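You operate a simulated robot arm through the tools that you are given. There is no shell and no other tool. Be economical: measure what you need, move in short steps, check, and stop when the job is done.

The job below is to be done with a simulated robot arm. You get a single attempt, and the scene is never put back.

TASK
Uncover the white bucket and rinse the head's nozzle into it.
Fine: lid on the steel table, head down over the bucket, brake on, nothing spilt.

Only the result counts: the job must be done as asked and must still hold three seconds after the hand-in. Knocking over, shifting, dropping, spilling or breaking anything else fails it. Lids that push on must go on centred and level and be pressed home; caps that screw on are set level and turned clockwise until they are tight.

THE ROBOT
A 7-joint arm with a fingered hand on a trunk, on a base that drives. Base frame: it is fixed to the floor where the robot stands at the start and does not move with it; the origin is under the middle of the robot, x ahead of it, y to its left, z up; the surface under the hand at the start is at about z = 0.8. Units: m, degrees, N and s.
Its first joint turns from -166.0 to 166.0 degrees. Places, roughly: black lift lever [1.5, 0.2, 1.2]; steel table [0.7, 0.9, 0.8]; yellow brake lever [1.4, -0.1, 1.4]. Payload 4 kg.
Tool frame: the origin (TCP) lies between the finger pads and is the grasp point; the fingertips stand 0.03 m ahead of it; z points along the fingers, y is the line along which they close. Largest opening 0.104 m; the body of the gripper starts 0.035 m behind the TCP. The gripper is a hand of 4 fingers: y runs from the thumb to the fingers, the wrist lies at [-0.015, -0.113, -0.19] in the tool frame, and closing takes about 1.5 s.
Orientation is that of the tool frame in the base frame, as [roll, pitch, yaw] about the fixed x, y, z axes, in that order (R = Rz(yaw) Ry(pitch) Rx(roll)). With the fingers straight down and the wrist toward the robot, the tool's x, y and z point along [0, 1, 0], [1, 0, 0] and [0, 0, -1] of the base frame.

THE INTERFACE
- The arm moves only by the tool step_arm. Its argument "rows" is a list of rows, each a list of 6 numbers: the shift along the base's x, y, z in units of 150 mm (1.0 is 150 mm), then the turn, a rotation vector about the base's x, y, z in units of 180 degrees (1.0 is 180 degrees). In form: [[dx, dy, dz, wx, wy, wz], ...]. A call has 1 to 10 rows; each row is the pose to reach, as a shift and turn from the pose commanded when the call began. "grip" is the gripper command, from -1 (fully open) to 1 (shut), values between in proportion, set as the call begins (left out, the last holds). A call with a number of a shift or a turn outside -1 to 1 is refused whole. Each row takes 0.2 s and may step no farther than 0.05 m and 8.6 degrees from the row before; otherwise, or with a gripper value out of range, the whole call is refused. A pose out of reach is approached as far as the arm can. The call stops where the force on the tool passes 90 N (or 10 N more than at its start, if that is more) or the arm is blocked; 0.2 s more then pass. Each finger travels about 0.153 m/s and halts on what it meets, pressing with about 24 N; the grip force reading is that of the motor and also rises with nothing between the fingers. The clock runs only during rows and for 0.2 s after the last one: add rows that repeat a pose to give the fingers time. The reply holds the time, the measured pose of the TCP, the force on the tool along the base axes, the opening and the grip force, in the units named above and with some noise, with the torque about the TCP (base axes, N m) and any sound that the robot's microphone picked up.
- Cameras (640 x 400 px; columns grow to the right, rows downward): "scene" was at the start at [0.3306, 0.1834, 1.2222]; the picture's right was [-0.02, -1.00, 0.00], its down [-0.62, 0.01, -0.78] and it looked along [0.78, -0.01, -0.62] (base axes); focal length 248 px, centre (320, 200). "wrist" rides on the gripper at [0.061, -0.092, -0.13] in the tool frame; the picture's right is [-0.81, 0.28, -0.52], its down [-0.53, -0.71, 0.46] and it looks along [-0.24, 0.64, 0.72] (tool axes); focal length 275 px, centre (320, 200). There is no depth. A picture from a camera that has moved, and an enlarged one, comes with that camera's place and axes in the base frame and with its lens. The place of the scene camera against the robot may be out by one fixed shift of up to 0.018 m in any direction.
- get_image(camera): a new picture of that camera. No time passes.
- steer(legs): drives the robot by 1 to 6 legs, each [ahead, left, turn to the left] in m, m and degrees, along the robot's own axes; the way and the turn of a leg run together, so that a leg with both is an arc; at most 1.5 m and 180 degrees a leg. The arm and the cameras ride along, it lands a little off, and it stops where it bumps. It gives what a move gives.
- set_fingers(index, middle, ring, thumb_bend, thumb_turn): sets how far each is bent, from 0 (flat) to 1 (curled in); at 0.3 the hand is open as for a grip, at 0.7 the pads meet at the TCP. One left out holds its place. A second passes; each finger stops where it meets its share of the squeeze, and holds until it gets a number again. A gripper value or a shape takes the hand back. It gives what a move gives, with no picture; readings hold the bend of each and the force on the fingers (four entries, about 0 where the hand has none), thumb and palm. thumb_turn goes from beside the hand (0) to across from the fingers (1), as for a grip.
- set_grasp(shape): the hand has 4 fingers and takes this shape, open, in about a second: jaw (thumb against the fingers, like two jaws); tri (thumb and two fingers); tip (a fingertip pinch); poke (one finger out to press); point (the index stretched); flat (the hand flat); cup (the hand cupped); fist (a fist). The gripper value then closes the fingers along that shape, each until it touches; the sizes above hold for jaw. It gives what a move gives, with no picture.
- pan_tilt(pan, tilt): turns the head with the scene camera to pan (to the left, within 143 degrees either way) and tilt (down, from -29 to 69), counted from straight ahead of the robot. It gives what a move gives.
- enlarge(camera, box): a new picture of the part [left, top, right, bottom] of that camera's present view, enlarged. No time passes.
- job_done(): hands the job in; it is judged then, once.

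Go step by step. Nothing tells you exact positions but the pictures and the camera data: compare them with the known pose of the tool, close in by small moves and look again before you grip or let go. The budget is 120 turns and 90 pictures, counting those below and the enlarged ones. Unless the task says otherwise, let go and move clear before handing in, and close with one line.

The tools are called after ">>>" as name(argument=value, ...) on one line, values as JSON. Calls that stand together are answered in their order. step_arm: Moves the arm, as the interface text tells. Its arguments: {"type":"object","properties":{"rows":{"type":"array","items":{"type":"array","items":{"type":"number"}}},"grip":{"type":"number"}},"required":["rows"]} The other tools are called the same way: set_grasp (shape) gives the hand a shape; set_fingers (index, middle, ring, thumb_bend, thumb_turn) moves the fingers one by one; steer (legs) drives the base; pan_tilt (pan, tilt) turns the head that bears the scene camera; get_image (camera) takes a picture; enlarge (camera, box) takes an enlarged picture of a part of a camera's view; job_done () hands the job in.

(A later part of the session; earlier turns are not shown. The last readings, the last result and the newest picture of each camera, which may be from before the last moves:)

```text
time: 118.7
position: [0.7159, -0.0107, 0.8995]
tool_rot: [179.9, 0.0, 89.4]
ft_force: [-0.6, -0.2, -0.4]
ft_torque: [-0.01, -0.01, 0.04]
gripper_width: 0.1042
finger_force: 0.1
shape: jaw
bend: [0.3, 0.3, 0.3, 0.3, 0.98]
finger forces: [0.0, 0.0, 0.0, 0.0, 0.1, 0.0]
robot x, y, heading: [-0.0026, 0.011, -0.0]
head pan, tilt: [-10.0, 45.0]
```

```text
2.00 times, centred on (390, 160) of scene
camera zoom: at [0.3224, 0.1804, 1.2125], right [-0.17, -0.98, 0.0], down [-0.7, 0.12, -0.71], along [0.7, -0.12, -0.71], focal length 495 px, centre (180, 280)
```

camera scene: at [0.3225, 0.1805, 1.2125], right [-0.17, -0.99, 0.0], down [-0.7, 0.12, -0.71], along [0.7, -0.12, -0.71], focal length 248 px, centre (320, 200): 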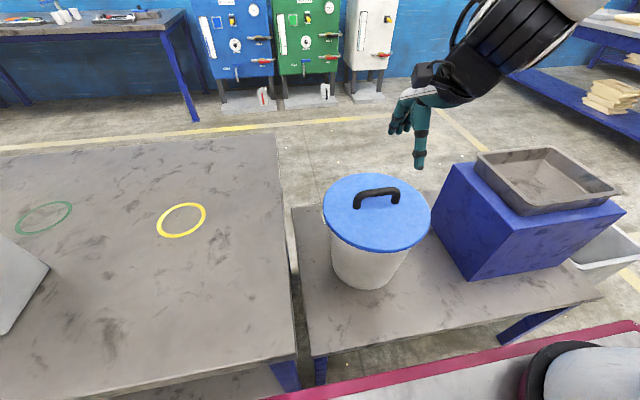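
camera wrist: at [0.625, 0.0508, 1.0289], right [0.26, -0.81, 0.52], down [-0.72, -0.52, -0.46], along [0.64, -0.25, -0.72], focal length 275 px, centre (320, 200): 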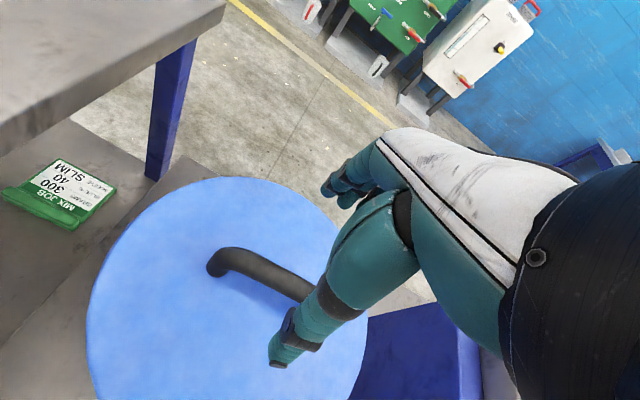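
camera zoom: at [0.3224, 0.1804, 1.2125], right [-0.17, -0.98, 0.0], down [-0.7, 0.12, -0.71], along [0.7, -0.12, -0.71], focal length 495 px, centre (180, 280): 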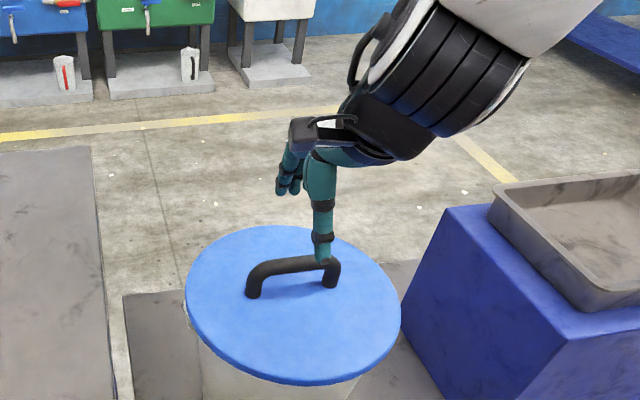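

The bar is centred near [0.714, -0.011, 0.80] and lies along y. I descend until the pads straddle it.

>>> step_arm(rows=[[0, 0, -0.2, 0, 0, 0], [0, 0, -0.4, 0, 0, 0], [0, 0, -0.57, 0, 0, 0], [0, 0, -0.57, 0, 0, 0]])

>>> get_image(camera="wrist")

>>> enlarge(camera="scene", box=[310, 100, 470, 260])

```text
time: 119.7
position: [0.7158, -0.0096, 0.8146]
tool_rot: [179.9, 0.0, 89.4]
ft_force: [-0.3, 0.2, -0.3]
ft_torque: [-0.02, 0.0, 0.0]
gripper_width: 0.1039
finger_force: 0.1
shape: jaw
bend: [0.3, 0.3, 0.3, 0.3, 0.98]
finger forces: [0.0, 0.0, 0.1, 0.0, 0.0, 0.1]
robot x, y, heading: [-0.0025, 0.0076, -0.0]
head pan, tilt: [-10.0, 45.0]
```

```text
54 pictures are left
camera wrist: at [0.625, 0.0513, 0.9442], right [0.27, -0.81, 0.52], down [-0.72, -0.52, -0.46], along [0.64, -0.25, -0.72], focal length 275 px, centre (320, 200)
```

wrist: 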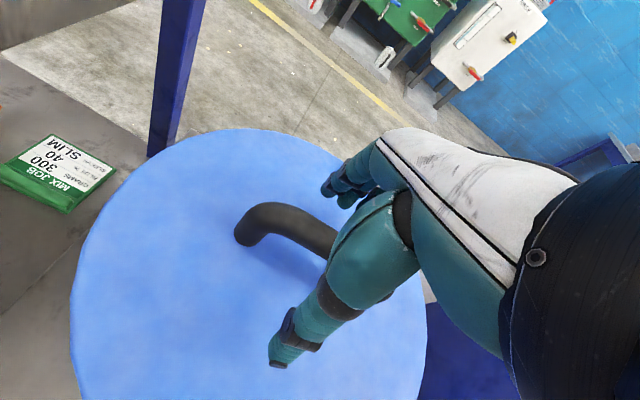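

```text
2.50 times, centred on (390, 180) of scene
camera zoom: at [0.3225, 0.1804, 1.2125], right [-0.17, -0.98, 0.0], down [-0.7, 0.12, -0.71], along [0.7, -0.12, -0.71], focal length 619 px, centre (145, 250)
```

zoom: 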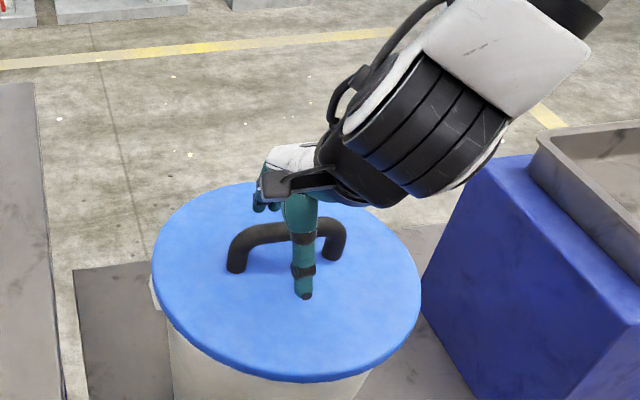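

The thumb stands before the bar and the fingers behind it. I go 12 mm lower and close.

>>> step_arm(rows=[[0, 0.02, -0.08, 0, 0, 0], [0, 0.02, -0.08, 0, 0, 0]])

>>> step_arm(rows=[[0, 0, 0, 0, 0, 0], [0, 0, 0, 0, 0, 0], [0, 0, 0, 0, 0, 0], [0, 0, 0, 0, 0, 0], [0, 0, 0, 0, 0, 0], [0, 0, 0, 0, 0, 0], [0, 0, 0, 0, 0, 0], [0, 0, 0, 0, 0, 0]], grip=1)

>>> enlarge(camera="scene", box=[310, 100, 470, 260])

```text
time: 120.3
position: [0.7175, -0.0059, 0.8019]
tool_rot: [179.9, 0.0, 89.3]
ft_force: [0.1, 0.6, 0.3]
ft_torque: [0.04, -0.01, 0.01]
gripper_width: 0.104
finger_force: 0.1
shape: jaw
bend: [0.3, 0.3, 0.3, 0.3, 0.98]
finger forces: [0.0, 0.1, 0.0, 0.0, 0.0, 0.0]
robot x, y, heading: [-0.0044, 0.0088, -0.4]
head pan, tilt: [-10.0, 45.0]
```

```text
time: 122.1
position: [0.7163, -0.0062, 0.8013]
tool_rot: [179.8, 0.0, 89.2]
ft_force: [-0.1, -1.7, -0.3]
ft_torque: [0.02, -0.01, -0.01]
gripper_width: 0.0002
finger_force: 24.2
shape: jaw
bend: [0.7, 0.7, 0.7, 0.72, 1.0]
finger forces: [4.7, 0.0, 2.3, 0.0, 7.8, 0.0]
robot x, y, heading: [-0.0044, 0.0074, -0.1]
head pan, tilt: [-10.0, 45.0]
```

```text
2.50 times, centred on (390, 180) of scene
camera zoom: at [0.3226, 0.1804, 1.2125], right [-0.17, -0.98, 0.0], down [-0.7, 0.12, -0.71], along [0.7, -0.12, -0.71], focal length 619 px, centre (145, 250)
```

zoom: 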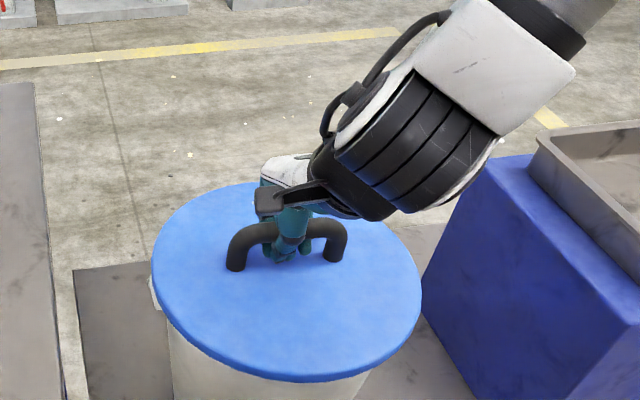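

The fingers closed fully, apparently hooked round under the bar. I lift a few centimetres and check.

>>> step_arm(rows=[[0, 0, 0.1, 0, 0, 0], [0, 0, 0.25, 0, 0, 0], [0, 0, 0.4, 0, 0, 0], [0, 0, 0.4, 0, 0, 0]])

>>> get_image(camera="scene")

>>> get_image(camera="wrist")

```text
time: 123.1
position: [0.7168, -0.0072, 0.8618]
tool_rot: [179.8, -0.1, 89.5]
ft_force: [1.2, 0.1, -2.5]
ft_torque: [0.0, -0.01, 0.01]
gripper_width: 0.0
finger_force: 23.7
shape: jaw
bend: [0.7, 0.7, 0.7, 0.72, 1.0]
finger forces: [4.8, 0.1, 2.4, 0.0, 7.4, 0.0]
robot x, y, heading: [-0.0023, 0.0071, -0.0]
head pan, tilt: [-10.0, 45.0]
```

```text
51 pictures are left
camera scene: at [0.3226, 0.1804, 1.2125], right [-0.17, -0.98, 0.0], down [-0.7, 0.12, -0.71], along [0.7, -0.12, -0.71], focal length 248 px, centre (320, 200)
```

scene: 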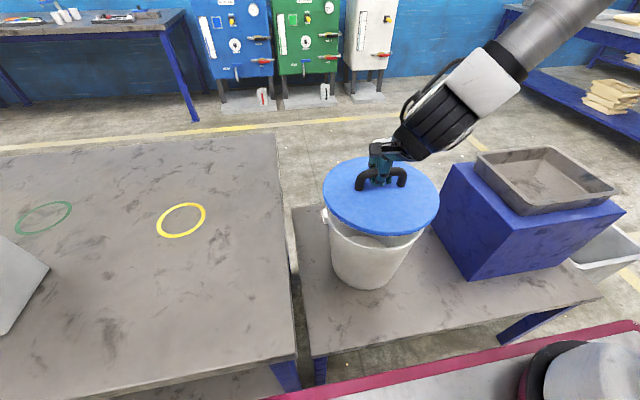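

```text
50 pictures are left
camera wrist: at [0.6247, 0.0541, 0.992], right [0.27, -0.81, 0.52], down [-0.72, -0.53, -0.46], along [0.64, -0.25, -0.72], focal length 275 px, centre (320, 200)
```

wrist: 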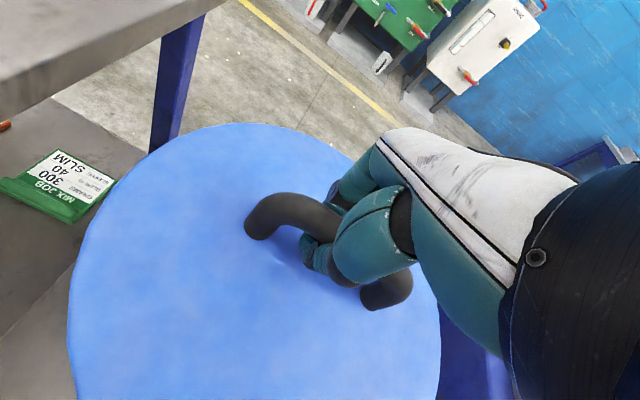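

The lid is off and level. I raise it and swing it over to the free right part of the steel table at about [0.68, 0.37].

>>> step_arm(rows=[[0, 0, 0.2, 0, 0, 0], [0, 0, 0.4, 0, 0, 0], [0, 0, 0.6, 0, 0, 0], [0, 0, 0.8, 0, 0, 0], [0, 0, 0.8, 0, 0, 0]])

>>> step_arm(rows=[[0, 0.15, 0, 0, 0, 0], [0, 0.35, 0, 0, 0, 0], [0, 0.55, 0, 0, 0, 0], [0, 0.75, 0, 0, 0, 0], [0, 0.95, 0, 0, 0, 0]])

>>> step_arm(rows=[[0, 0.2, 0, 0, 0, 0], [-0.05, 0.4, 0, 0, 0, 0], [-0.1, 0.6, 0, 0, 0, 0], [-0.15, 0.8, 0, 0, 0, 0], [-0.2, 0.95, 0, 0, 0, 0]])

>>> step_arm(rows=[[0, 0.2, 0, 0, 0, 0], [0, 0.4, 0, 0, 0, 0], [0, 0.6, 0, 0, 0, 0], [0, 0.65, 0, 0, 0, 0]])

>>> pan_tilt(pan=20, tilt=45)

>>> get_image(camera="scene")

>>> get_image(camera="wrist")

```text
time: 124.3
position: [0.7165, -0.0068, 0.9824]
tool_rot: [179.9, 0.0, 89.4]
ft_force: [-0.2, -0.3, -2.6]
ft_torque: [0.04, 0.02, -0.01]
gripper_width: 0.0004
finger_force: 23.8
shape: jaw
bend: [0.7, 0.7, 0.7, 0.72, 1.0]
finger forces: [4.7, 0.0, 2.3, 0.0, 7.3, 0.0]
robot x, y, heading: [-0.0018, 0.0123, 0.0]
head pan, tilt: [-10.0, 45.0]
```

```text
time: 125.5
position: [0.716, 0.1355, 0.9818]
tool_rot: [-180.0, 0.0, 89.3]
ft_force: [0.8, -0.6, -2.0]
ft_torque: [-0.02, -0.01, 0.01]
gripper_width: 0.0
finger_force: 24.3
shape: jaw
bend: [0.7, 0.7, 0.7, 0.72, 1.0]
finger forces: [4.9, 0.0, 2.2, 0.1, 7.1, 0.0]
robot x, y, heading: [-0.0054, 0.0095, 0.3]
head pan, tilt: [-10.0, 45.0]
```

```text
time: 126.7
position: [0.6866, 0.2777, 0.9815]
tool_rot: [180.0, 0.1, 89.1]
ft_force: [-0.3, -0.2, -2.4]
ft_torque: [0.02, 0.0, 0.0]
gripper_width: 0.0
finger_force: 23.7
shape: jaw
bend: [0.7, 0.7, 0.7, 0.72, 1.0]
finger forces: [4.6, 0.0, 2.1, 0.1, 7.0, 0.0]
robot x, y, heading: [-0.0031, 0.0092, -0.0]
head pan, tilt: [-10.0, 45.0]
```

```text
time: 127.7
position: [0.6875, 0.376, 0.9821]
tool_rot: [179.9, 0.1, 89.2]
ft_force: [0.5, -0.7, -2.4]
ft_torque: [0.01, -0.01, 0.0]
gripper_width: 0.0
finger_force: 24.0
shape: jaw
bend: [0.7, 0.7, 0.7, 0.72, 1.0]
finger forces: [4.6, 0.0, 2.2, 0.0, 6.7, 0.0]
robot x, y, heading: [-0.0009, 0.0078, -0.1]
head pan, tilt: [-10.0, 45.0]
```

```text
time: 128.7
position: [0.6865, 0.3752, 0.9829]
tool_rot: [179.8, 0.1, 89.4]
ft_force: [-0.3, -0.2, -2.1]
ft_torque: [0.04, -0.01, 0.01]
gripper_width: 0.0
finger_force: 23.6
shape: jaw
bend: [0.7, 0.7, 0.7, 0.72, 1.0]
finger forces: [4.6, 0.0, 2.2, 0.0, 6.7, 0.0]
robot x, y, heading: [-0.0008, 0.0077, -0.0]
head pan, tilt: [20.0, 45.0]
```

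```text
49 pictures are left
camera scene: at [0.3189, 0.2224, 1.2125], right [0.34, -0.94, 0.0], down [-0.66, -0.24, -0.71], along [0.66, 0.24, -0.71], focal length 248 px, centre (320, 200)
```

scene: 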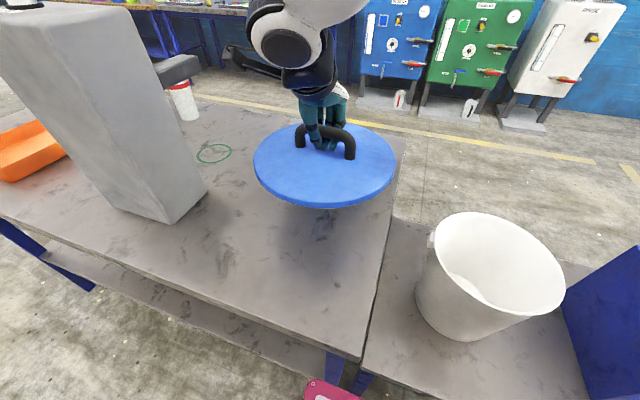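

```text
48 pictures are left
camera wrist: at [0.5949, 0.4364, 1.1125], right [0.27, -0.81, 0.52], down [-0.72, -0.52, -0.46], along [0.64, -0.25, -0.72], focal length 275 px, centre (320, 200)
```

wrist: 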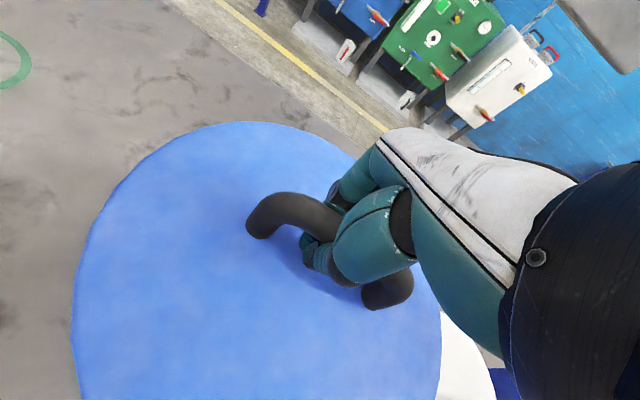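

The lid hangs over the free part of the table. I shift 3 cm further in and lower it.

>>> step_arm(rows=[[0, 0.1, -0.1, 0, 0, 0], [0, 0.2, -0.3, 0, 0, 0], [0, 0.2, -0.5, 0, 0, 0], [0, 0.2, -0.65, 0, 0, 0], [0, 0.2, -0.72, 0, 0, 0]])

>>> get_image(camera="scene")

```text
time: 129.8
position: [0.6867, 0.4053, 0.8737]
tool_rot: [179.8, 0.0, 89.3]
ft_force: [0.2, -0.3, -2.1]
ft_torque: [0.05, 0.0, 0.0]
gripper_width: 0.0
finger_force: 23.9
shape: jaw
bend: [0.7, 0.7, 0.7, 0.72, 1.0]
finger forces: [4.5, 0.0, 2.1, 0.0, 6.7, 0.1]
robot x, y, heading: [-0.004, 0.0112, -0.1]
head pan, tilt: [20.0, 45.0]
```

```text
47 pictures are left
camera scene: at [0.3188, 0.2224, 1.2125], right [0.34, -0.94, 0.0], down [-0.66, -0.24, -0.71], along [0.66, 0.24, -0.71], focal length 248 px, centre (320, 200)
```

scene: 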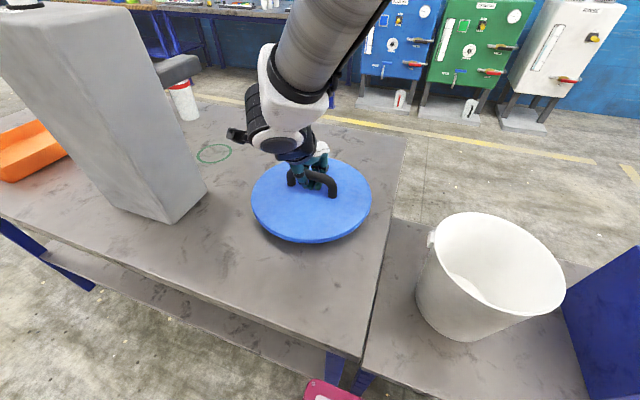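

>>> step_arm(rows=[[0, 0, -0.05, 0, 0, 0], [0, 0, -0.1, 0, 0, 0], [0, 0, -0.13, 0, 0, 0], [0, 0, -0.13, 0, 0, 0]])

>>> step_arm(rows=[[0, 0, -0.03, 0, 0, 0], [0, 0, -0.06, 0, 0, 0], [0, 0, -0.06, 0, 0, 0]])

```text
time: 130.8
position: [0.6869, 0.4053, 0.8548]
tool_rot: [179.8, -0.1, 89.3]
ft_force: [-0.3, 0.2, 5.8]
ft_torque: [0.04, -0.04, 0.02]
gripper_width: 0.0001
finger_force: 23.7
shape: jaw
bend: [0.7, 0.7, 0.7, 0.71, 1.0]
finger forces: [0.0, 0.0, 0.4, 0.0, 0.3, 0.0]
robot x, y, heading: [-0.0035, 0.0074, -0.0]
head pan, tilt: [20.0, 45.0]
```

```text
time: 131.7
position: [0.6889, 0.4058, 0.854]
tool_rot: [179.4, -0.6, 89.2]
ft_force: [2.5, -11.6, 81.3]
ft_torque: [0.21, -0.3, -0.09]
gripper_width: 0.0001
finger_force: 24.4
shape: jaw
bend: [0.72, 0.7, 0.7, 0.72, 1.0]
finger forces: [72.7, 0.1, 0.0, 0.0, 60.1, 0.0]
robot x, y, heading: [-0.0027, 0.0089, 0.3]
head pan, tilt: [20.0, 45.0]
```

The lid is on the table and I pressed more than needed; I back up 9 mm, open, and lift clear.

>>> step_arm(rows=[[0, 0, 0.06, 0, 0, 0], [0, 0, 0.06, 0, 0, 0]])

>>> step_arm(rows=[[0, 0, 0, 0, 0, 0], [0, 0, 0, 0, 0, 0], [0, 0, 0, 0, 0, 0], [0, 0, 0, 0, 0, 0], [0, 0, 0, 0, 0, 0], [0, 0, 0, 0, 0, 0], [0, 0, 0, 0, 0, 0]], grip=-1)

>>> step_arm(rows=[[0, 0, 0.2, 0, 0, 0], [0, 0, 0.4, 0, 0, 0], [0, 0, 0.65, 0, 0, 0], [0, 0, 0.9, 0, 0, 0]])

>>> get_image(camera="scene")

```text
time: 132.2
position: [0.686, 0.4062, 0.8546]
tool_rot: [-179.9, 0.0, 89.3]
ft_force: [8.6, -0.1, 27.8]
ft_torque: [0.24, -0.4, -0.05]
gripper_width: 0.0
finger_force: 24.2
shape: jaw
bend: [0.71, 0.7, 0.7, 0.72, 1.0]
finger forces: [41.7, 0.1, 1.3, 0.0, 0.1, 0.0]
robot x, y, heading: [0.0025, 0.0086, 0.1]
head pan, tilt: [20.0, 45.0]
```

```text
time: 133.8
position: [0.687, 0.4055, 0.8546]
tool_rot: [179.9, -0.1, 89.3]
ft_force: [-2.8, 0.9, 10.1]
ft_torque: [-0.1, -0.41, 0.03]
gripper_width: 0.1015
finger_force: 0.0
shape: jaw
bend: [0.3, 0.3, 0.3, 0.3, 0.98]
finger forces: [0.1, 9.5, 0.0, 0.0, 0.0, 0.0]
robot x, y, heading: [0.002, 0.009, 0.2]
head pan, tilt: [20.0, 45.0]
```

```text
time: 134.8
position: [0.6854, 0.4042, 0.9893]
tool_rot: [179.9, 0.1, 89.2]
ft_force: [0.1, 0.4, 0.3]
ft_torque: [-0.03, 0.04, 0.02]
gripper_width: 0.1037
finger_force: 0.0
shape: jaw
bend: [0.3, 0.3, 0.3, 0.3, 0.98]
finger forces: [0.0, 0.1, 0.1, 0.0, 0.0, 0.1]
robot x, y, heading: [-0.0027, 0.0072, -0.1]
head pan, tilt: [20.0, 45.0]
```

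```text
46 pictures are left
camera scene: at [0.3189, 0.2226, 1.2124], right [0.34, -0.94, 0.0], down [-0.66, -0.24, -0.71], along [0.66, 0.24, -0.71], focal length 248 px, centre (320, 200)
```

scene: 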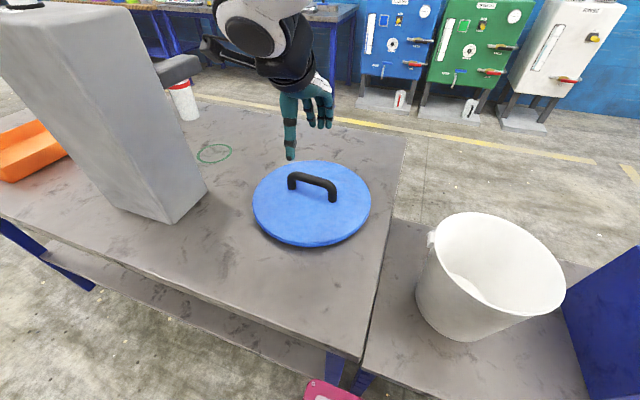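

The lid rests on the steel table with the bucket open. I pull the arm back to its travel pose and drive round to the console, coming up with the robot facing −x.

>>> step_arm(rows=[[-0.2, -0.1, 0.15, 0, 0, 0], [-0.4, -0.2, 0.3, 0, 0, 0], [-0.6, -0.3, 0.45, 0, 0, 0], [-0.8, -0.45, 0.6, 0, 0, 0], [-1.0, -0.6, 0.6, 0, 0, 0]])

>>> steer(legs=[[-0.15, 0, 0], [0, -1.0, 0], [0, -0.93, 0], [1.2, 0, 0], [1.25, 0, 0]])

```text
time: 136.1
position: [0.535, 0.316, 1.0793]
tool_rot: [-180.0, 0.1, 89.2]
ft_force: [-0.1, -0.4, -0.8]
ft_torque: [0.0, 0.0, -0.02]
gripper_width: 0.1035
finger_force: 0.0
shape: jaw
bend: [0.3, 0.3, 0.3, 0.3, 0.98]
finger forces: [0.0, 0.0, 0.1, 0.0, 0.0, 0.1]
robot x, y, heading: [-0.0034, 0.0123, 0.2]
head pan, tilt: [20.0, 45.0]
```

```text
time: 158.3
position: [2.8568, -1.5709, 1.0791]
tool_rot: [180.0, -0.1, 90.0]
ft_force: [1.3, 0.1, -0.5]
ft_torque: [-0.01, -0.02, 0.01]
gripper_width: 0.1037
finger_force: 0.0
shape: jaw
bend: [0.3, 0.3, 0.3, 0.3, 0.98]
finger forces: [0.0, 0.0, 0.1, 0.0, 0.0, 0.0]
robot x, y, heading: [2.3205, -1.8838, 0.9]
head pan, tilt: [20.0, 45.0]
```

The handle bar is near [1.46, 0.37, 1.32] and the brake lever near [1.44, −0.14, 1.35]. I drive up the aisle and turn to face the console.

>>> steer(legs=[[0, 0, 89], [1.0, 0, 0], [0.95, 0, 0], [0, 0, 90]])

>>> pan_tilt(pan=0, tilt=0)

>>> get_image(camera="scene")

>>> get_image(camera="wrist")

```text
time: 175.7
position: [1.7742, -0.2463, 1.077]
tool_rot: [179.9, 0.0, -89.5]
ft_force: [0.3, -0.4, 0.0]
ft_torque: [-0.02, 0.04, 0.0]
gripper_width: 0.1036
finger_force: 0.1
shape: jaw
bend: [0.3, 0.3, 0.3, 0.3, 0.98]
finger forces: [0.0, 0.1, 0.0, 0.0, 0.0, 0.0]
robot x, y, heading: [2.3058, 0.0705, -179.0]
head pan, tilt: [20.0, 45.0]
```

```text
time: 176.8
position: [1.775, -0.2456, 1.0795]
tool_rot: [179.9, -0.1, -89.6]
ft_force: [0.6, -1.3, 0.2]
ft_torque: [-0.01, -0.03, -0.04]
gripper_width: 0.1036
finger_force: 0.0
shape: jaw
bend: [0.3, 0.3, 0.3, 0.3, 0.98]
finger forces: [0.1, 0.0, 0.1, 0.0, 0.1, 0.0]
robot x, y, heading: [2.308, 0.0735, -178.8]
head pan, tilt: [0.0, 0.0]
```

```text
45 pictures are left
camera scene: at [1.9856, -0.1505, 1.2834], right [-0.02, 1.0, 0.0], down [0.0, 0.0, -1.0], along [-1.0, -0.02, 0.0], focal length 248 px, centre (320, 200)
```

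scene: 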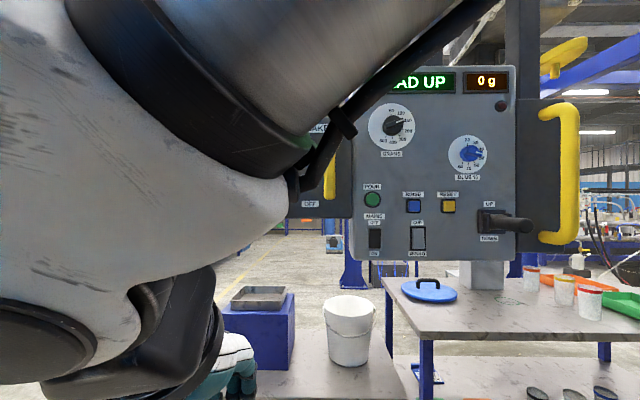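

```text
44 pictures are left
camera wrist: at [1.8672, -0.3078, 1.2085], right [-0.28, 0.81, 0.52], down [0.71, 0.54, -0.46], along [-0.65, 0.24, -0.72], focal length 275 px, centre (320, 200)
```

wrist: 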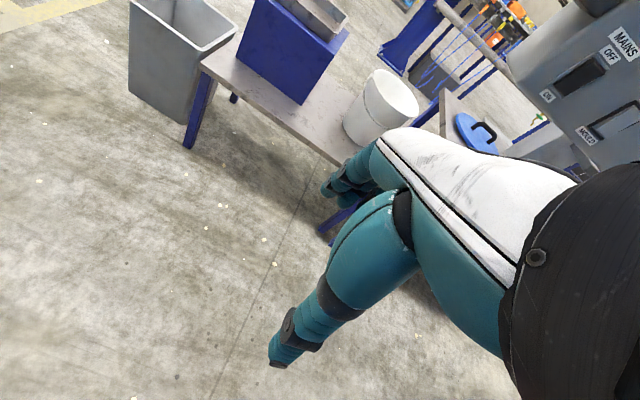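

The console is 0.5 m in front of the camera. I now turn the tool to point straight at it (a pitch of 90° about +Y) while raising it.

>>> step_arm(rows=[[0, 0, 0.15, 0, 0.045, 0], [0, 0, 0.3, 0, 0.09, 0], [0, 0, 0.45, 0, 0.135, 0], [0, 0, 0.6, 0, 0.18, 0], [0, 0, 0.75, 0, 0.225, 0], [0, 0, 0.9, 0, 0.25, 0]])

>>> step_arm(rows=[[0, 0, 0.1, 0, 0.045, 0], [0, 0, 0.2, 0, 0.09, 0], [0, 0, 0.3, 0, 0.135, 0], [0, 0, 0.4, 0, 0.18, 0], [0, 0, 0.5, 0, 0.225, 0], [0, 0, 0.6, 0, 0.25, 0]])

>>> get_image(camera="scene")

```text
time: 178.4
position: [1.715, -0.2101, 1.2267]
tool_rot: [134.1, -1.3, -98.5]
ft_force: [-0.4, -0.1, 0.7]
ft_torque: [-0.02, 0.01, -0.02]
gripper_width: 0.1039
finger_force: 0.0
shape: jaw
bend: [0.3, 0.3, 0.3, 0.3, 0.98]
finger forces: [0.0, 0.0, 0.1, 0.0, 0.0, 0.0]
robot x, y, heading: [2.31, 0.0719, -178.6]
head pan, tilt: [0.0, 0.0]
stopped in row 6: the arm was blocked; the commanded pose is now the measured one
```

```text
time: 179.8
position: [1.7162, -0.2124, 1.3168]
tool_rot: [89.4, -6.8, -95.0]
ft_force: [0.1, 0.4, -0.9]
ft_torque: [-0.03, 0.05, 0.0]
gripper_width: 0.1041
finger_force: 0.1
shape: jaw
bend: [0.3, 0.3, 0.3, 0.3, 0.98]
finger forces: [0.0, 0.1, 0.1, 0.1, 0.0, 0.1]
robot x, y, heading: [2.3104, 0.0716, -179.1]
head pan, tilt: [0.0, 0.0]
```

```text
43 pictures are left
camera scene: at [1.9856, -0.1504, 1.2833], right [-0.02, 1.0, 0.0], down [0.0, 0.0, -1.0], along [-1.0, -0.02, 0.0], focal length 248 px, centre (320, 200)
```

scene: 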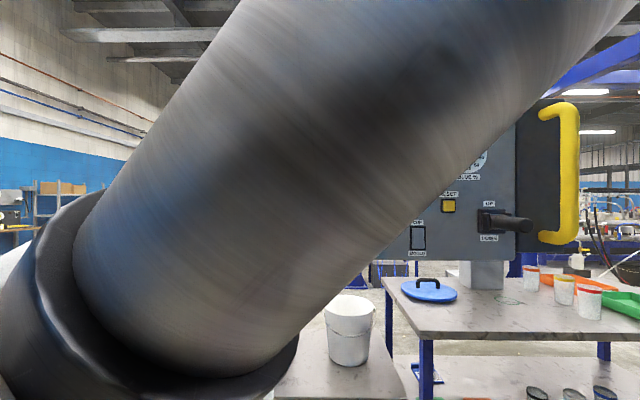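

The tool points at the console now. I roll it about the pointing axis so the fingers close sideways for the vertical handle.

>>> step_arm(rows=[[0, 0, 0, 0.045, 0, 0], [0, 0, 0, 0.09, 0, 0], [0, 0, 0, 0.135, 0, 0], [0, 0, 0, 0.18, 0, 0], [0, 0, 0, 0.225, 0, 0], [0, 0, 0, 0.27, 0, 0]])

>>> step_arm(rows=[[0, 0, 0, 0.045, 0, 0], [0, 0, 0, 0.09, 0, 0], [0, 0, 0, 0.135, 0, 0], [0, 0, 0, 0.18, 0, 0], [0, 0, 0, 0.225, 0, 0]])

>>> get_image(camera="scene")

>>> get_image(camera="wrist")

```text
time: 181.2
position: [1.7146, -0.2097, 1.3176]
tool_rot: [84.4, 41.6, -96.8]
ft_force: [0.2, 0.2, -0.2]
ft_torque: [0.0, 0.0, -0.01]
gripper_width: 0.1038
finger_force: 0.0
shape: jaw
bend: [0.3, 0.3, 0.3, 0.3, 0.98]
finger forces: [0.0, 0.0, 0.0, 0.1, 0.0, 0.1]
robot x, y, heading: [2.3078, 0.0741, -178.6]
head pan, tilt: [0.0, 0.0]
```

```text
time: 182.4
position: [1.715, -0.2102, 1.316]
tool_rot: [55.8, 80.8, -123.2]
ft_force: [-1.1, 0.0, 1.2]
ft_torque: [0.01, 0.01, -0.01]
gripper_width: 0.1036
finger_force: 0.1
shape: jaw
bend: [0.3, 0.3, 0.3, 0.3, 0.98]
finger forces: [0.0, 0.0, 0.0, 0.0, 0.1, 0.1]
robot x, y, heading: [2.3085, 0.0711, -178.8]
head pan, tilt: [0.0, 0.0]
```

```text
42 pictures are left
camera scene: at [1.9856, -0.1505, 1.2835], right [-0.02, 1.0, 0.0], down [0.0, 0.0, -1.0], along [-1.0, -0.02, 0.0], focal length 248 px, centre (320, 200)
```

scene: 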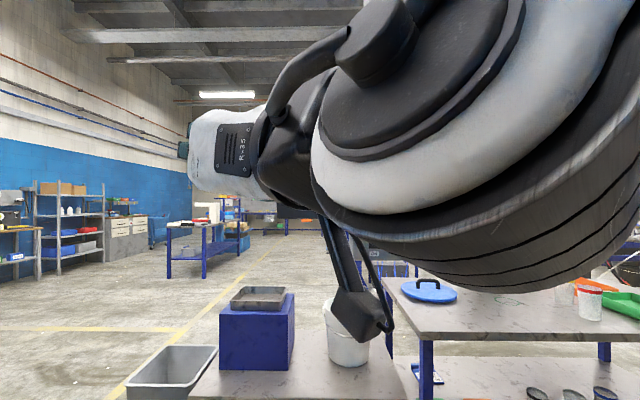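

```text
41 pictures are left
camera wrist: at [1.8375, -0.1283, 1.2314], right [0.59, -0.16, 0.79], down [-0.42, 0.77, 0.47], along [-0.69, -0.61, 0.39], focal length 275 px, centre (320, 200)
```

wrist: 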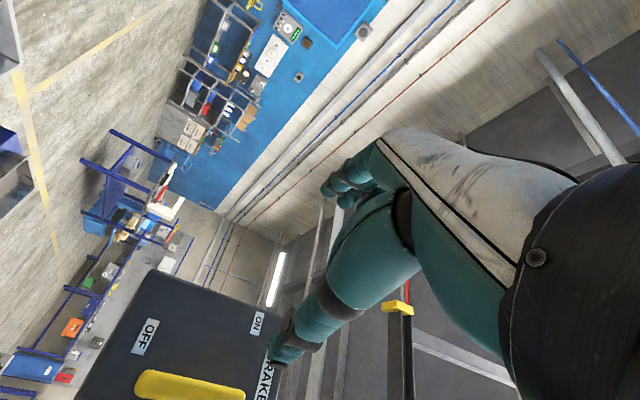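

The hand is in the right orientation. I straighten the last few degrees and drive sideways so that the hand lines up with the yellow handle.

>>> step_arm(rows=[[0, 0, 0, 0.02, -0.014, 0], [0, 0, 0, 0.04, -0.028, 0], [0, 0, 0, 0.04, -0.028, 0]])

>>> steer(legs=[[0, -0.58, -1]])

>>> get_image(camera="wrist")

>>> get_image(camera="scene")

```text
time: 183.2
position: [1.7154, -0.2113, 1.3168]
tool_rot: [92.2, 89.5, -87.1]
ft_force: [0.0, 0.2, 0.8]
ft_torque: [0.0, 0.01, 0.01]
gripper_width: 0.1038
finger_force: 0.0
shape: jaw
bend: [0.3, 0.3, 0.3, 0.3, 0.98]
finger forces: [0.0, 0.0, 0.1, 0.0, 0.0, 0.1]
robot x, y, heading: [2.3093, 0.0712, -179.1]
head pan, tilt: [0.0, 0.0]
```

```text
time: 186.5
position: [1.7035, 0.3815, 1.3163]
tool_rot: [84.0, 89.4, -96.3]
ft_force: [0.3, -0.6, -0.3]
ft_torque: [0.0, -0.02, 0.0]
gripper_width: 0.104
finger_force: 0.0
shape: jaw
bend: [0.3, 0.3, 0.3, 0.3, 0.98]
finger forces: [0.0, 0.0, 0.0, 0.0, 0.1, 0.0]
robot x, y, heading: [2.3042, 0.6508, -179.8]
head pan, tilt: [0.0, 0.0]
```

```text
40 pictures are left
camera wrist: at [1.8334, 0.4701, 1.2536], right [0.52, -0.27, 0.81], down [-0.45, 0.72, 0.53], along [-0.73, -0.64, 0.25], focal length 275 px, centre (320, 200)
```

wrist: 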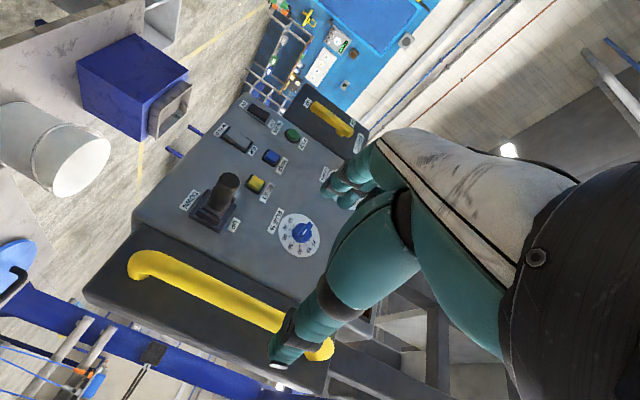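

```text
39 pictures are left
camera scene: at [1.9749, 0.436, 1.2835], right [0.0, 1.0, 0.0], down [0.0, 0.0, -1.0], along [-1.0, 0.0, 0.0], focal length 248 px, centre (320, 200)
```

scene: 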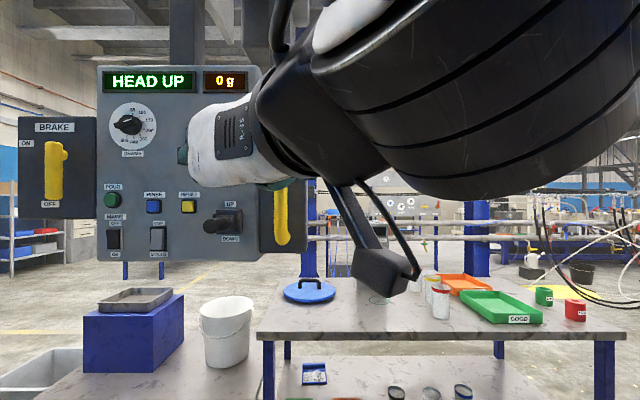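

I now have a clear view. I enlarge the brake panel to read its lever.

>>> enlarge(camera="scene", box=[10, 105, 110, 225])

>>> enlarge(camera="wrist", box=[230, 70, 370, 170])

```text
3.33 times, centred on (60, 165) of scene
camera zoom: at [1.9749, 0.436, 1.2835], right [0.0, 1.0, 0.0], down [0.0, 0.0, -1.0], along [-1.0, 0.0, 0.0], focal length 825 px, centre (1187, 317)
```

zoom: 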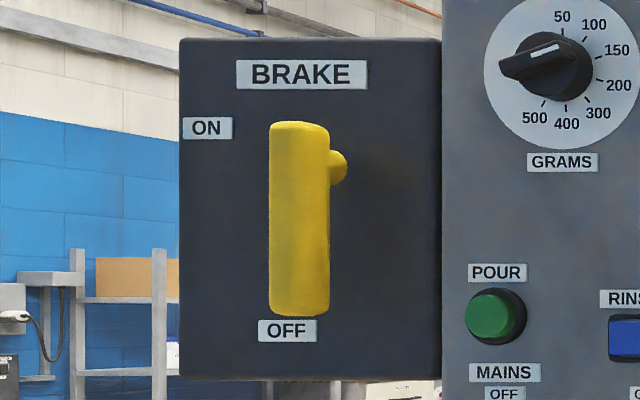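

```text
4.00 times, centred on (300, 120) of wrist
camera zoom: at [1.8334, 0.4701, 1.2536], right [0.52, -0.27, 0.81], down [-0.45, 0.72, 0.53], along [-0.73, -0.64, 0.25], focal length 1101 px, centre (400, 520)
```

zoom: 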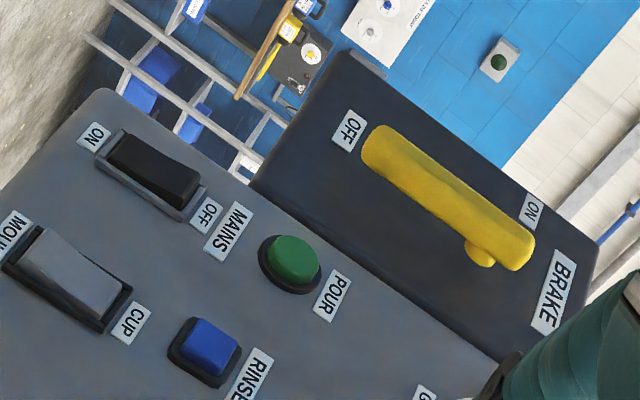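

The brake is OFF now (lever hanging down; ON is lever swung to horizontal toward −y). The handle bar is at [1.46, 0.366], z 1.2–1.46; I reach forward to straddle it.

>>> step_arm(rows=[[-0.25, -0.05, 0.03, 0, 0, 0], [-0.5, -0.1, 0.06, 0, 0, 0], [-0.75, -0.1, 0.06, 0, 0, 0], [-0.98, -0.1, 0.06, 0, 0, 0]])

>>> get_image(camera="wrist")

```text
time: 187.5
position: [1.5564, 0.3665, 1.3261]
tool_rot: [91.1, 89.3, -89.2]
ft_force: [0.4, 0.1, 0.4]
ft_torque: [-0.01, -0.02, 0.0]
gripper_width: 0.1038
finger_force: 0.2
shape: jaw
bend: [0.3, 0.3, 0.3, 0.3, 0.98]
finger forces: [0.0, 0.1, 0.0, 0.0, 0.0, 0.1]
robot x, y, heading: [2.301, 0.6547, -179.7]
head pan, tilt: [0.0, 0.0]
```

```text
36 pictures are left
camera wrist: at [1.6863, 0.4552, 1.2632], right [0.52, -0.27, 0.81], down [-0.45, 0.72, 0.53], along [-0.73, -0.64, 0.25], focal length 275 px, centre (320, 200)
```

wrist: 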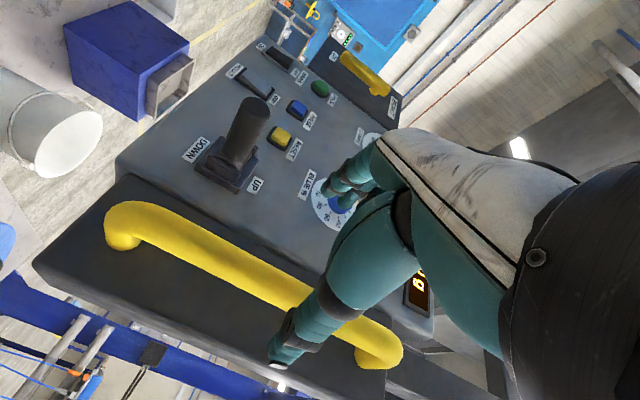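

>>> step_arm(rows=[[-0.25, 0.02, 0, 0, 0, 0], [-0.5, 0.02, 0, 0, 0, 0], [-0.62, 0.02, 0, 0, 0, 0], [-0.62, 0.02, 0, 0, 0, 0]])

>>> get_image(camera="wrist")

```text
time: 188.5
position: [1.4632, 0.3693, 1.3259]
tool_rot: [78.3, 89.4, -102.2]
ft_force: [-0.4, 0.3, 0.5]
ft_torque: [-0.01, -0.03, 0.03]
gripper_width: 0.104
finger_force: 0.0
shape: jaw
bend: [0.3, 0.3, 0.3, 0.3, 0.98]
finger forces: [0.0, 0.0, 0.1, 0.1, 0.0, 0.0]
robot x, y, heading: [2.3, 0.6511, -180.0]
head pan, tilt: [0.0, 0.0]
```

```text
35 pictures are left
camera wrist: at [1.5931, 0.4584, 1.263], right [0.52, -0.27, 0.81], down [-0.45, 0.72, 0.53], along [-0.73, -0.64, 0.25], focal length 275 px, centre (320, 200)
```

wrist: 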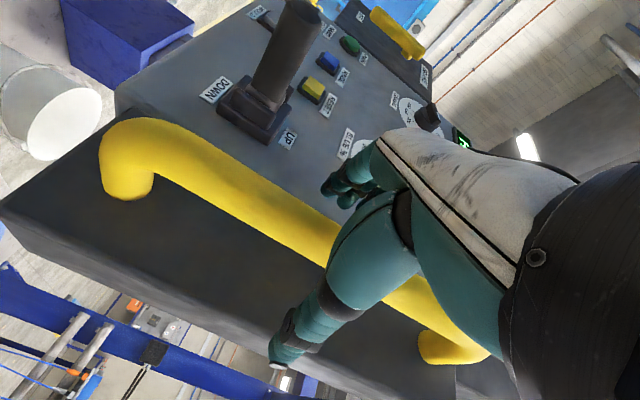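

The bar is between thumb and fingers; I close on it.

>>> step_arm(rows=[[0, 0, 0, 0, 0, 0], [0, 0, 0, 0, 0, 0], [0, 0, 0, 0, 0, 0], [0, 0, 0, 0, 0, 0], [0, 0, 0, 0, 0, 0], [0, 0, 0, 0, 0, 0], [0, 0, 0, 0, 0, 0], [0, 0, 0, 0, 0, 0]], grip=1)

>>> step_arm(rows=[[0, -0.07, 0, 0, 0, 0], [0, -0.14, 0, 0, 0, 0], [0, -0.2, 0, 0, 0, 0], [0, -0.2, 0, 0, 0, 0]])

>>> get_image(camera="scene")

```text
time: 190.3
position: [1.4612, 0.3698, 1.3246]
tool_rot: [82.4, 89.3, -98.1]
ft_force: [-20.1, 3.2, 4.1]
ft_torque: [0.05, -0.03, 0.0]
gripper_width: 0.0113
finger_force: 24.2
shape: jaw
bend: [0.73, 0.71, 0.66, 0.76, 1.0]
finger forces: [12.5, 4.6, 2.7, 0.1, 24.3, 0.1]
robot x, y, heading: [2.2981, 0.6549, -180.0]
head pan, tilt: [0.0, 0.0]
```

```text
time: 191.3
position: [1.462, 0.3374, 1.3241]
tool_rot: [89.1, 89.5, -91.1]
ft_force: [-29.1, -9.9, 7.4]
ft_torque: [0.03, 0.0, 0.15]
gripper_width: 0.0109
finger_force: 24.3
shape: jaw
bend: [0.73, 0.71, 0.67, 0.75, 1.0]
finger forces: [15.3, 5.8, 5.4, 0.0, 22.2, 0.0]
robot x, y, heading: [2.3029, 0.6503, -179.7]
head pan, tilt: [0.0, 0.0]
```

```text
34 pictures are left
camera scene: at [1.9735, 0.435, 1.2831], right [0.0, 1.0, 0.0], down [0.0, 0.0, -1.0], along [-1.0, 0.0, 0.0], focal length 248 px, centre (320, 200)
```

scene: 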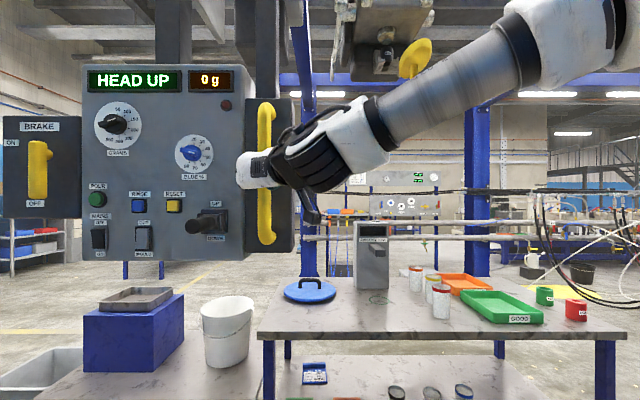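

The trolley moves easily along −y. I enlarge the head for a proper look at its nozzle before moving on.

>>> enlarge(camera="scene", box=[320, 0, 450, 90])

```text
4.44 times, centred on (385, 45) of scene
camera zoom: at [1.9735, 0.435, 1.2831], right [0.0, 1.0, 0.0], down [0.0, 0.0, -1.0], along [-1.0, 0.0, 0.0], focal length 1100 px, centre (31, 889)
```

zoom: 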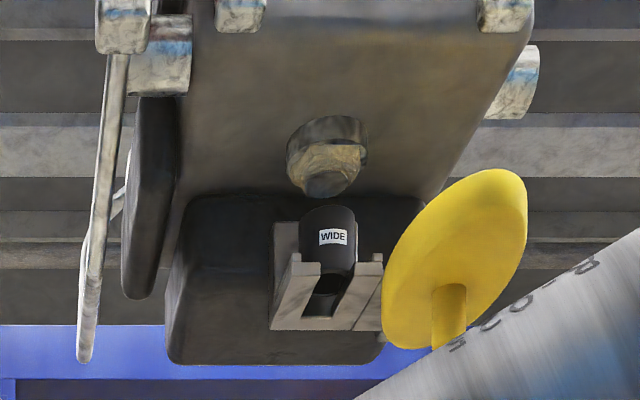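

The outlet is the brass stub under the head, at x ≈ 0.72 (in line with the bucket) and y ≈ 0.76; the trolley must go about 0.77 m more to −y. I tow it by driving sideways, in two stages.

>>> steer(legs=[[0, 0.4, 0]])

>>> get_image(camera="scene")

```text
time: 193.8
position: [1.4619, -0.0576, 1.324]
tool_rot: [94.3, 89.5, -86.1]
ft_force: [-17.5, -5.8, 3.6]
ft_torque: [0.05, -0.04, 0.21]
gripper_width: 0.011
finger_force: 23.7
shape: jaw
bend: [0.73, 0.71, 0.66, 0.75, 1.0]
finger forces: [11.2, 3.8, 3.2, 0.1, 23.0, 0.0]
robot x, y, heading: [2.3016, 0.2551, -179.7]
head pan, tilt: [0.0, 0.0]
```

```text
32 pictures are left
camera scene: at [1.9744, 0.037, 1.2832], right [0.0, 1.0, 0.0], down [0.0, 0.0, -1.0], along [-1.0, 0.0, 0.0], focal length 248 px, centre (320, 200)
```

scene: 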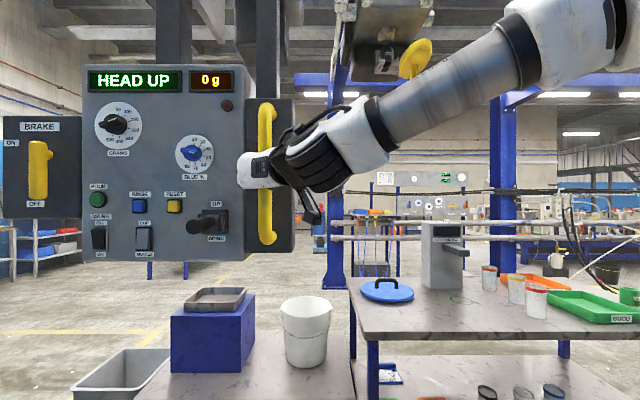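

Seen from here, nozzle and bucket (same depth) are about 0.41 m apart. I tow another 0.37 m.

>>> steer(legs=[[0, 0.37, 0]])

>>> pan_tilt(pan=-10, tilt=-5)

>>> get_image(camera="scene")

```text
time: 196.2
position: [1.4628, -0.4288, 1.3238]
tool_rot: [85.5, 89.4, -95.0]
ft_force: [-17.3, -4.1, 5.0]
ft_torque: [-0.02, -0.03, 0.27]
gripper_width: 0.0106
finger_force: 24.1
shape: jaw
bend: [0.73, 0.71, 0.66, 0.75, 1.0]
finger forces: [11.9, 3.7, 3.0, 0.0, 23.3, 0.0]
robot x, y, heading: [2.3007, -0.1174, -179.8]
head pan, tilt: [0.0, 0.0]
```

```text
time: 196.9
position: [1.4613, -0.4281, 1.3252]
tool_rot: [103.3, 89.4, -77.3]
ft_force: [-14.6, -3.0, 2.4]
ft_torque: [0.04, -0.07, 0.13]
gripper_width: 0.011
finger_force: 24.2
shape: jaw
bend: [0.73, 0.71, 0.66, 0.76, 1.0]
finger forces: [12.1, 3.6, 2.6, 0.0, 22.4, 0.0]
robot x, y, heading: [2.2989, -0.117, -179.8]
head pan, tilt: [-10.0, -5.0]
```

```text
31 pictures are left
camera scene: at [1.9785, -0.3184, 1.291], right [0.17, 0.98, 0.0], down [-0.08, 0.02, -1.0], along [-0.98, 0.17, 0.09], focal length 248 px, centre (320, 200)
```

scene: 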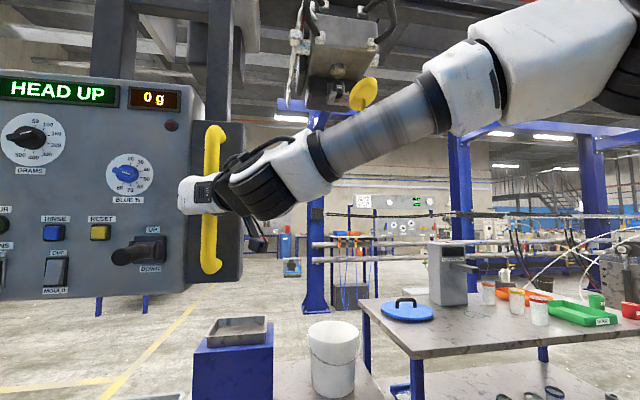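

>>> enlarge(camera="scene", box=[270, 20, 400, 120])

>>> enlarge(camera="scene", box=[270, 300, 400, 400])

```text
4.00 times, centred on (335, 70) of scene
camera zoom: at [1.9785, -0.3184, 1.291], right [0.17, 0.98, 0.0], down [-0.08, 0.02, -1.0], along [-0.98, 0.17, 0.09], focal length 990 px, centre (260, 720)
```

zoom: 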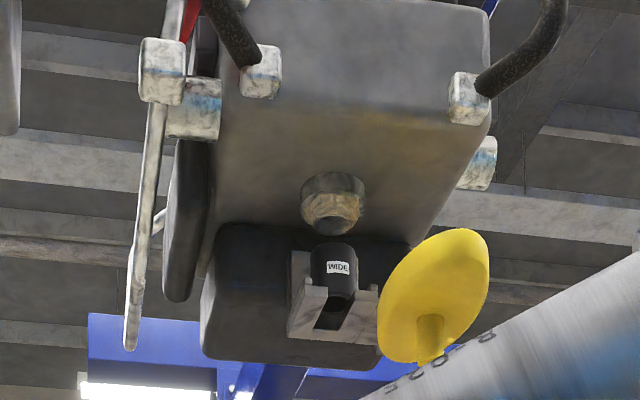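

```text
4.00 times, centred on (335, 350) of scene
camera zoom: at [1.9785, -0.3184, 1.291], right [0.17, 0.98, 0.0], down [-0.08, 0.02, -1.0], along [-0.98, 0.17, 0.09], focal length 990 px, centre (260, -400)
```

zoom: 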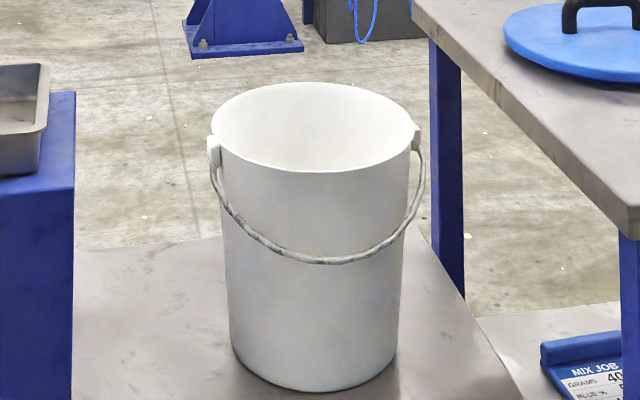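

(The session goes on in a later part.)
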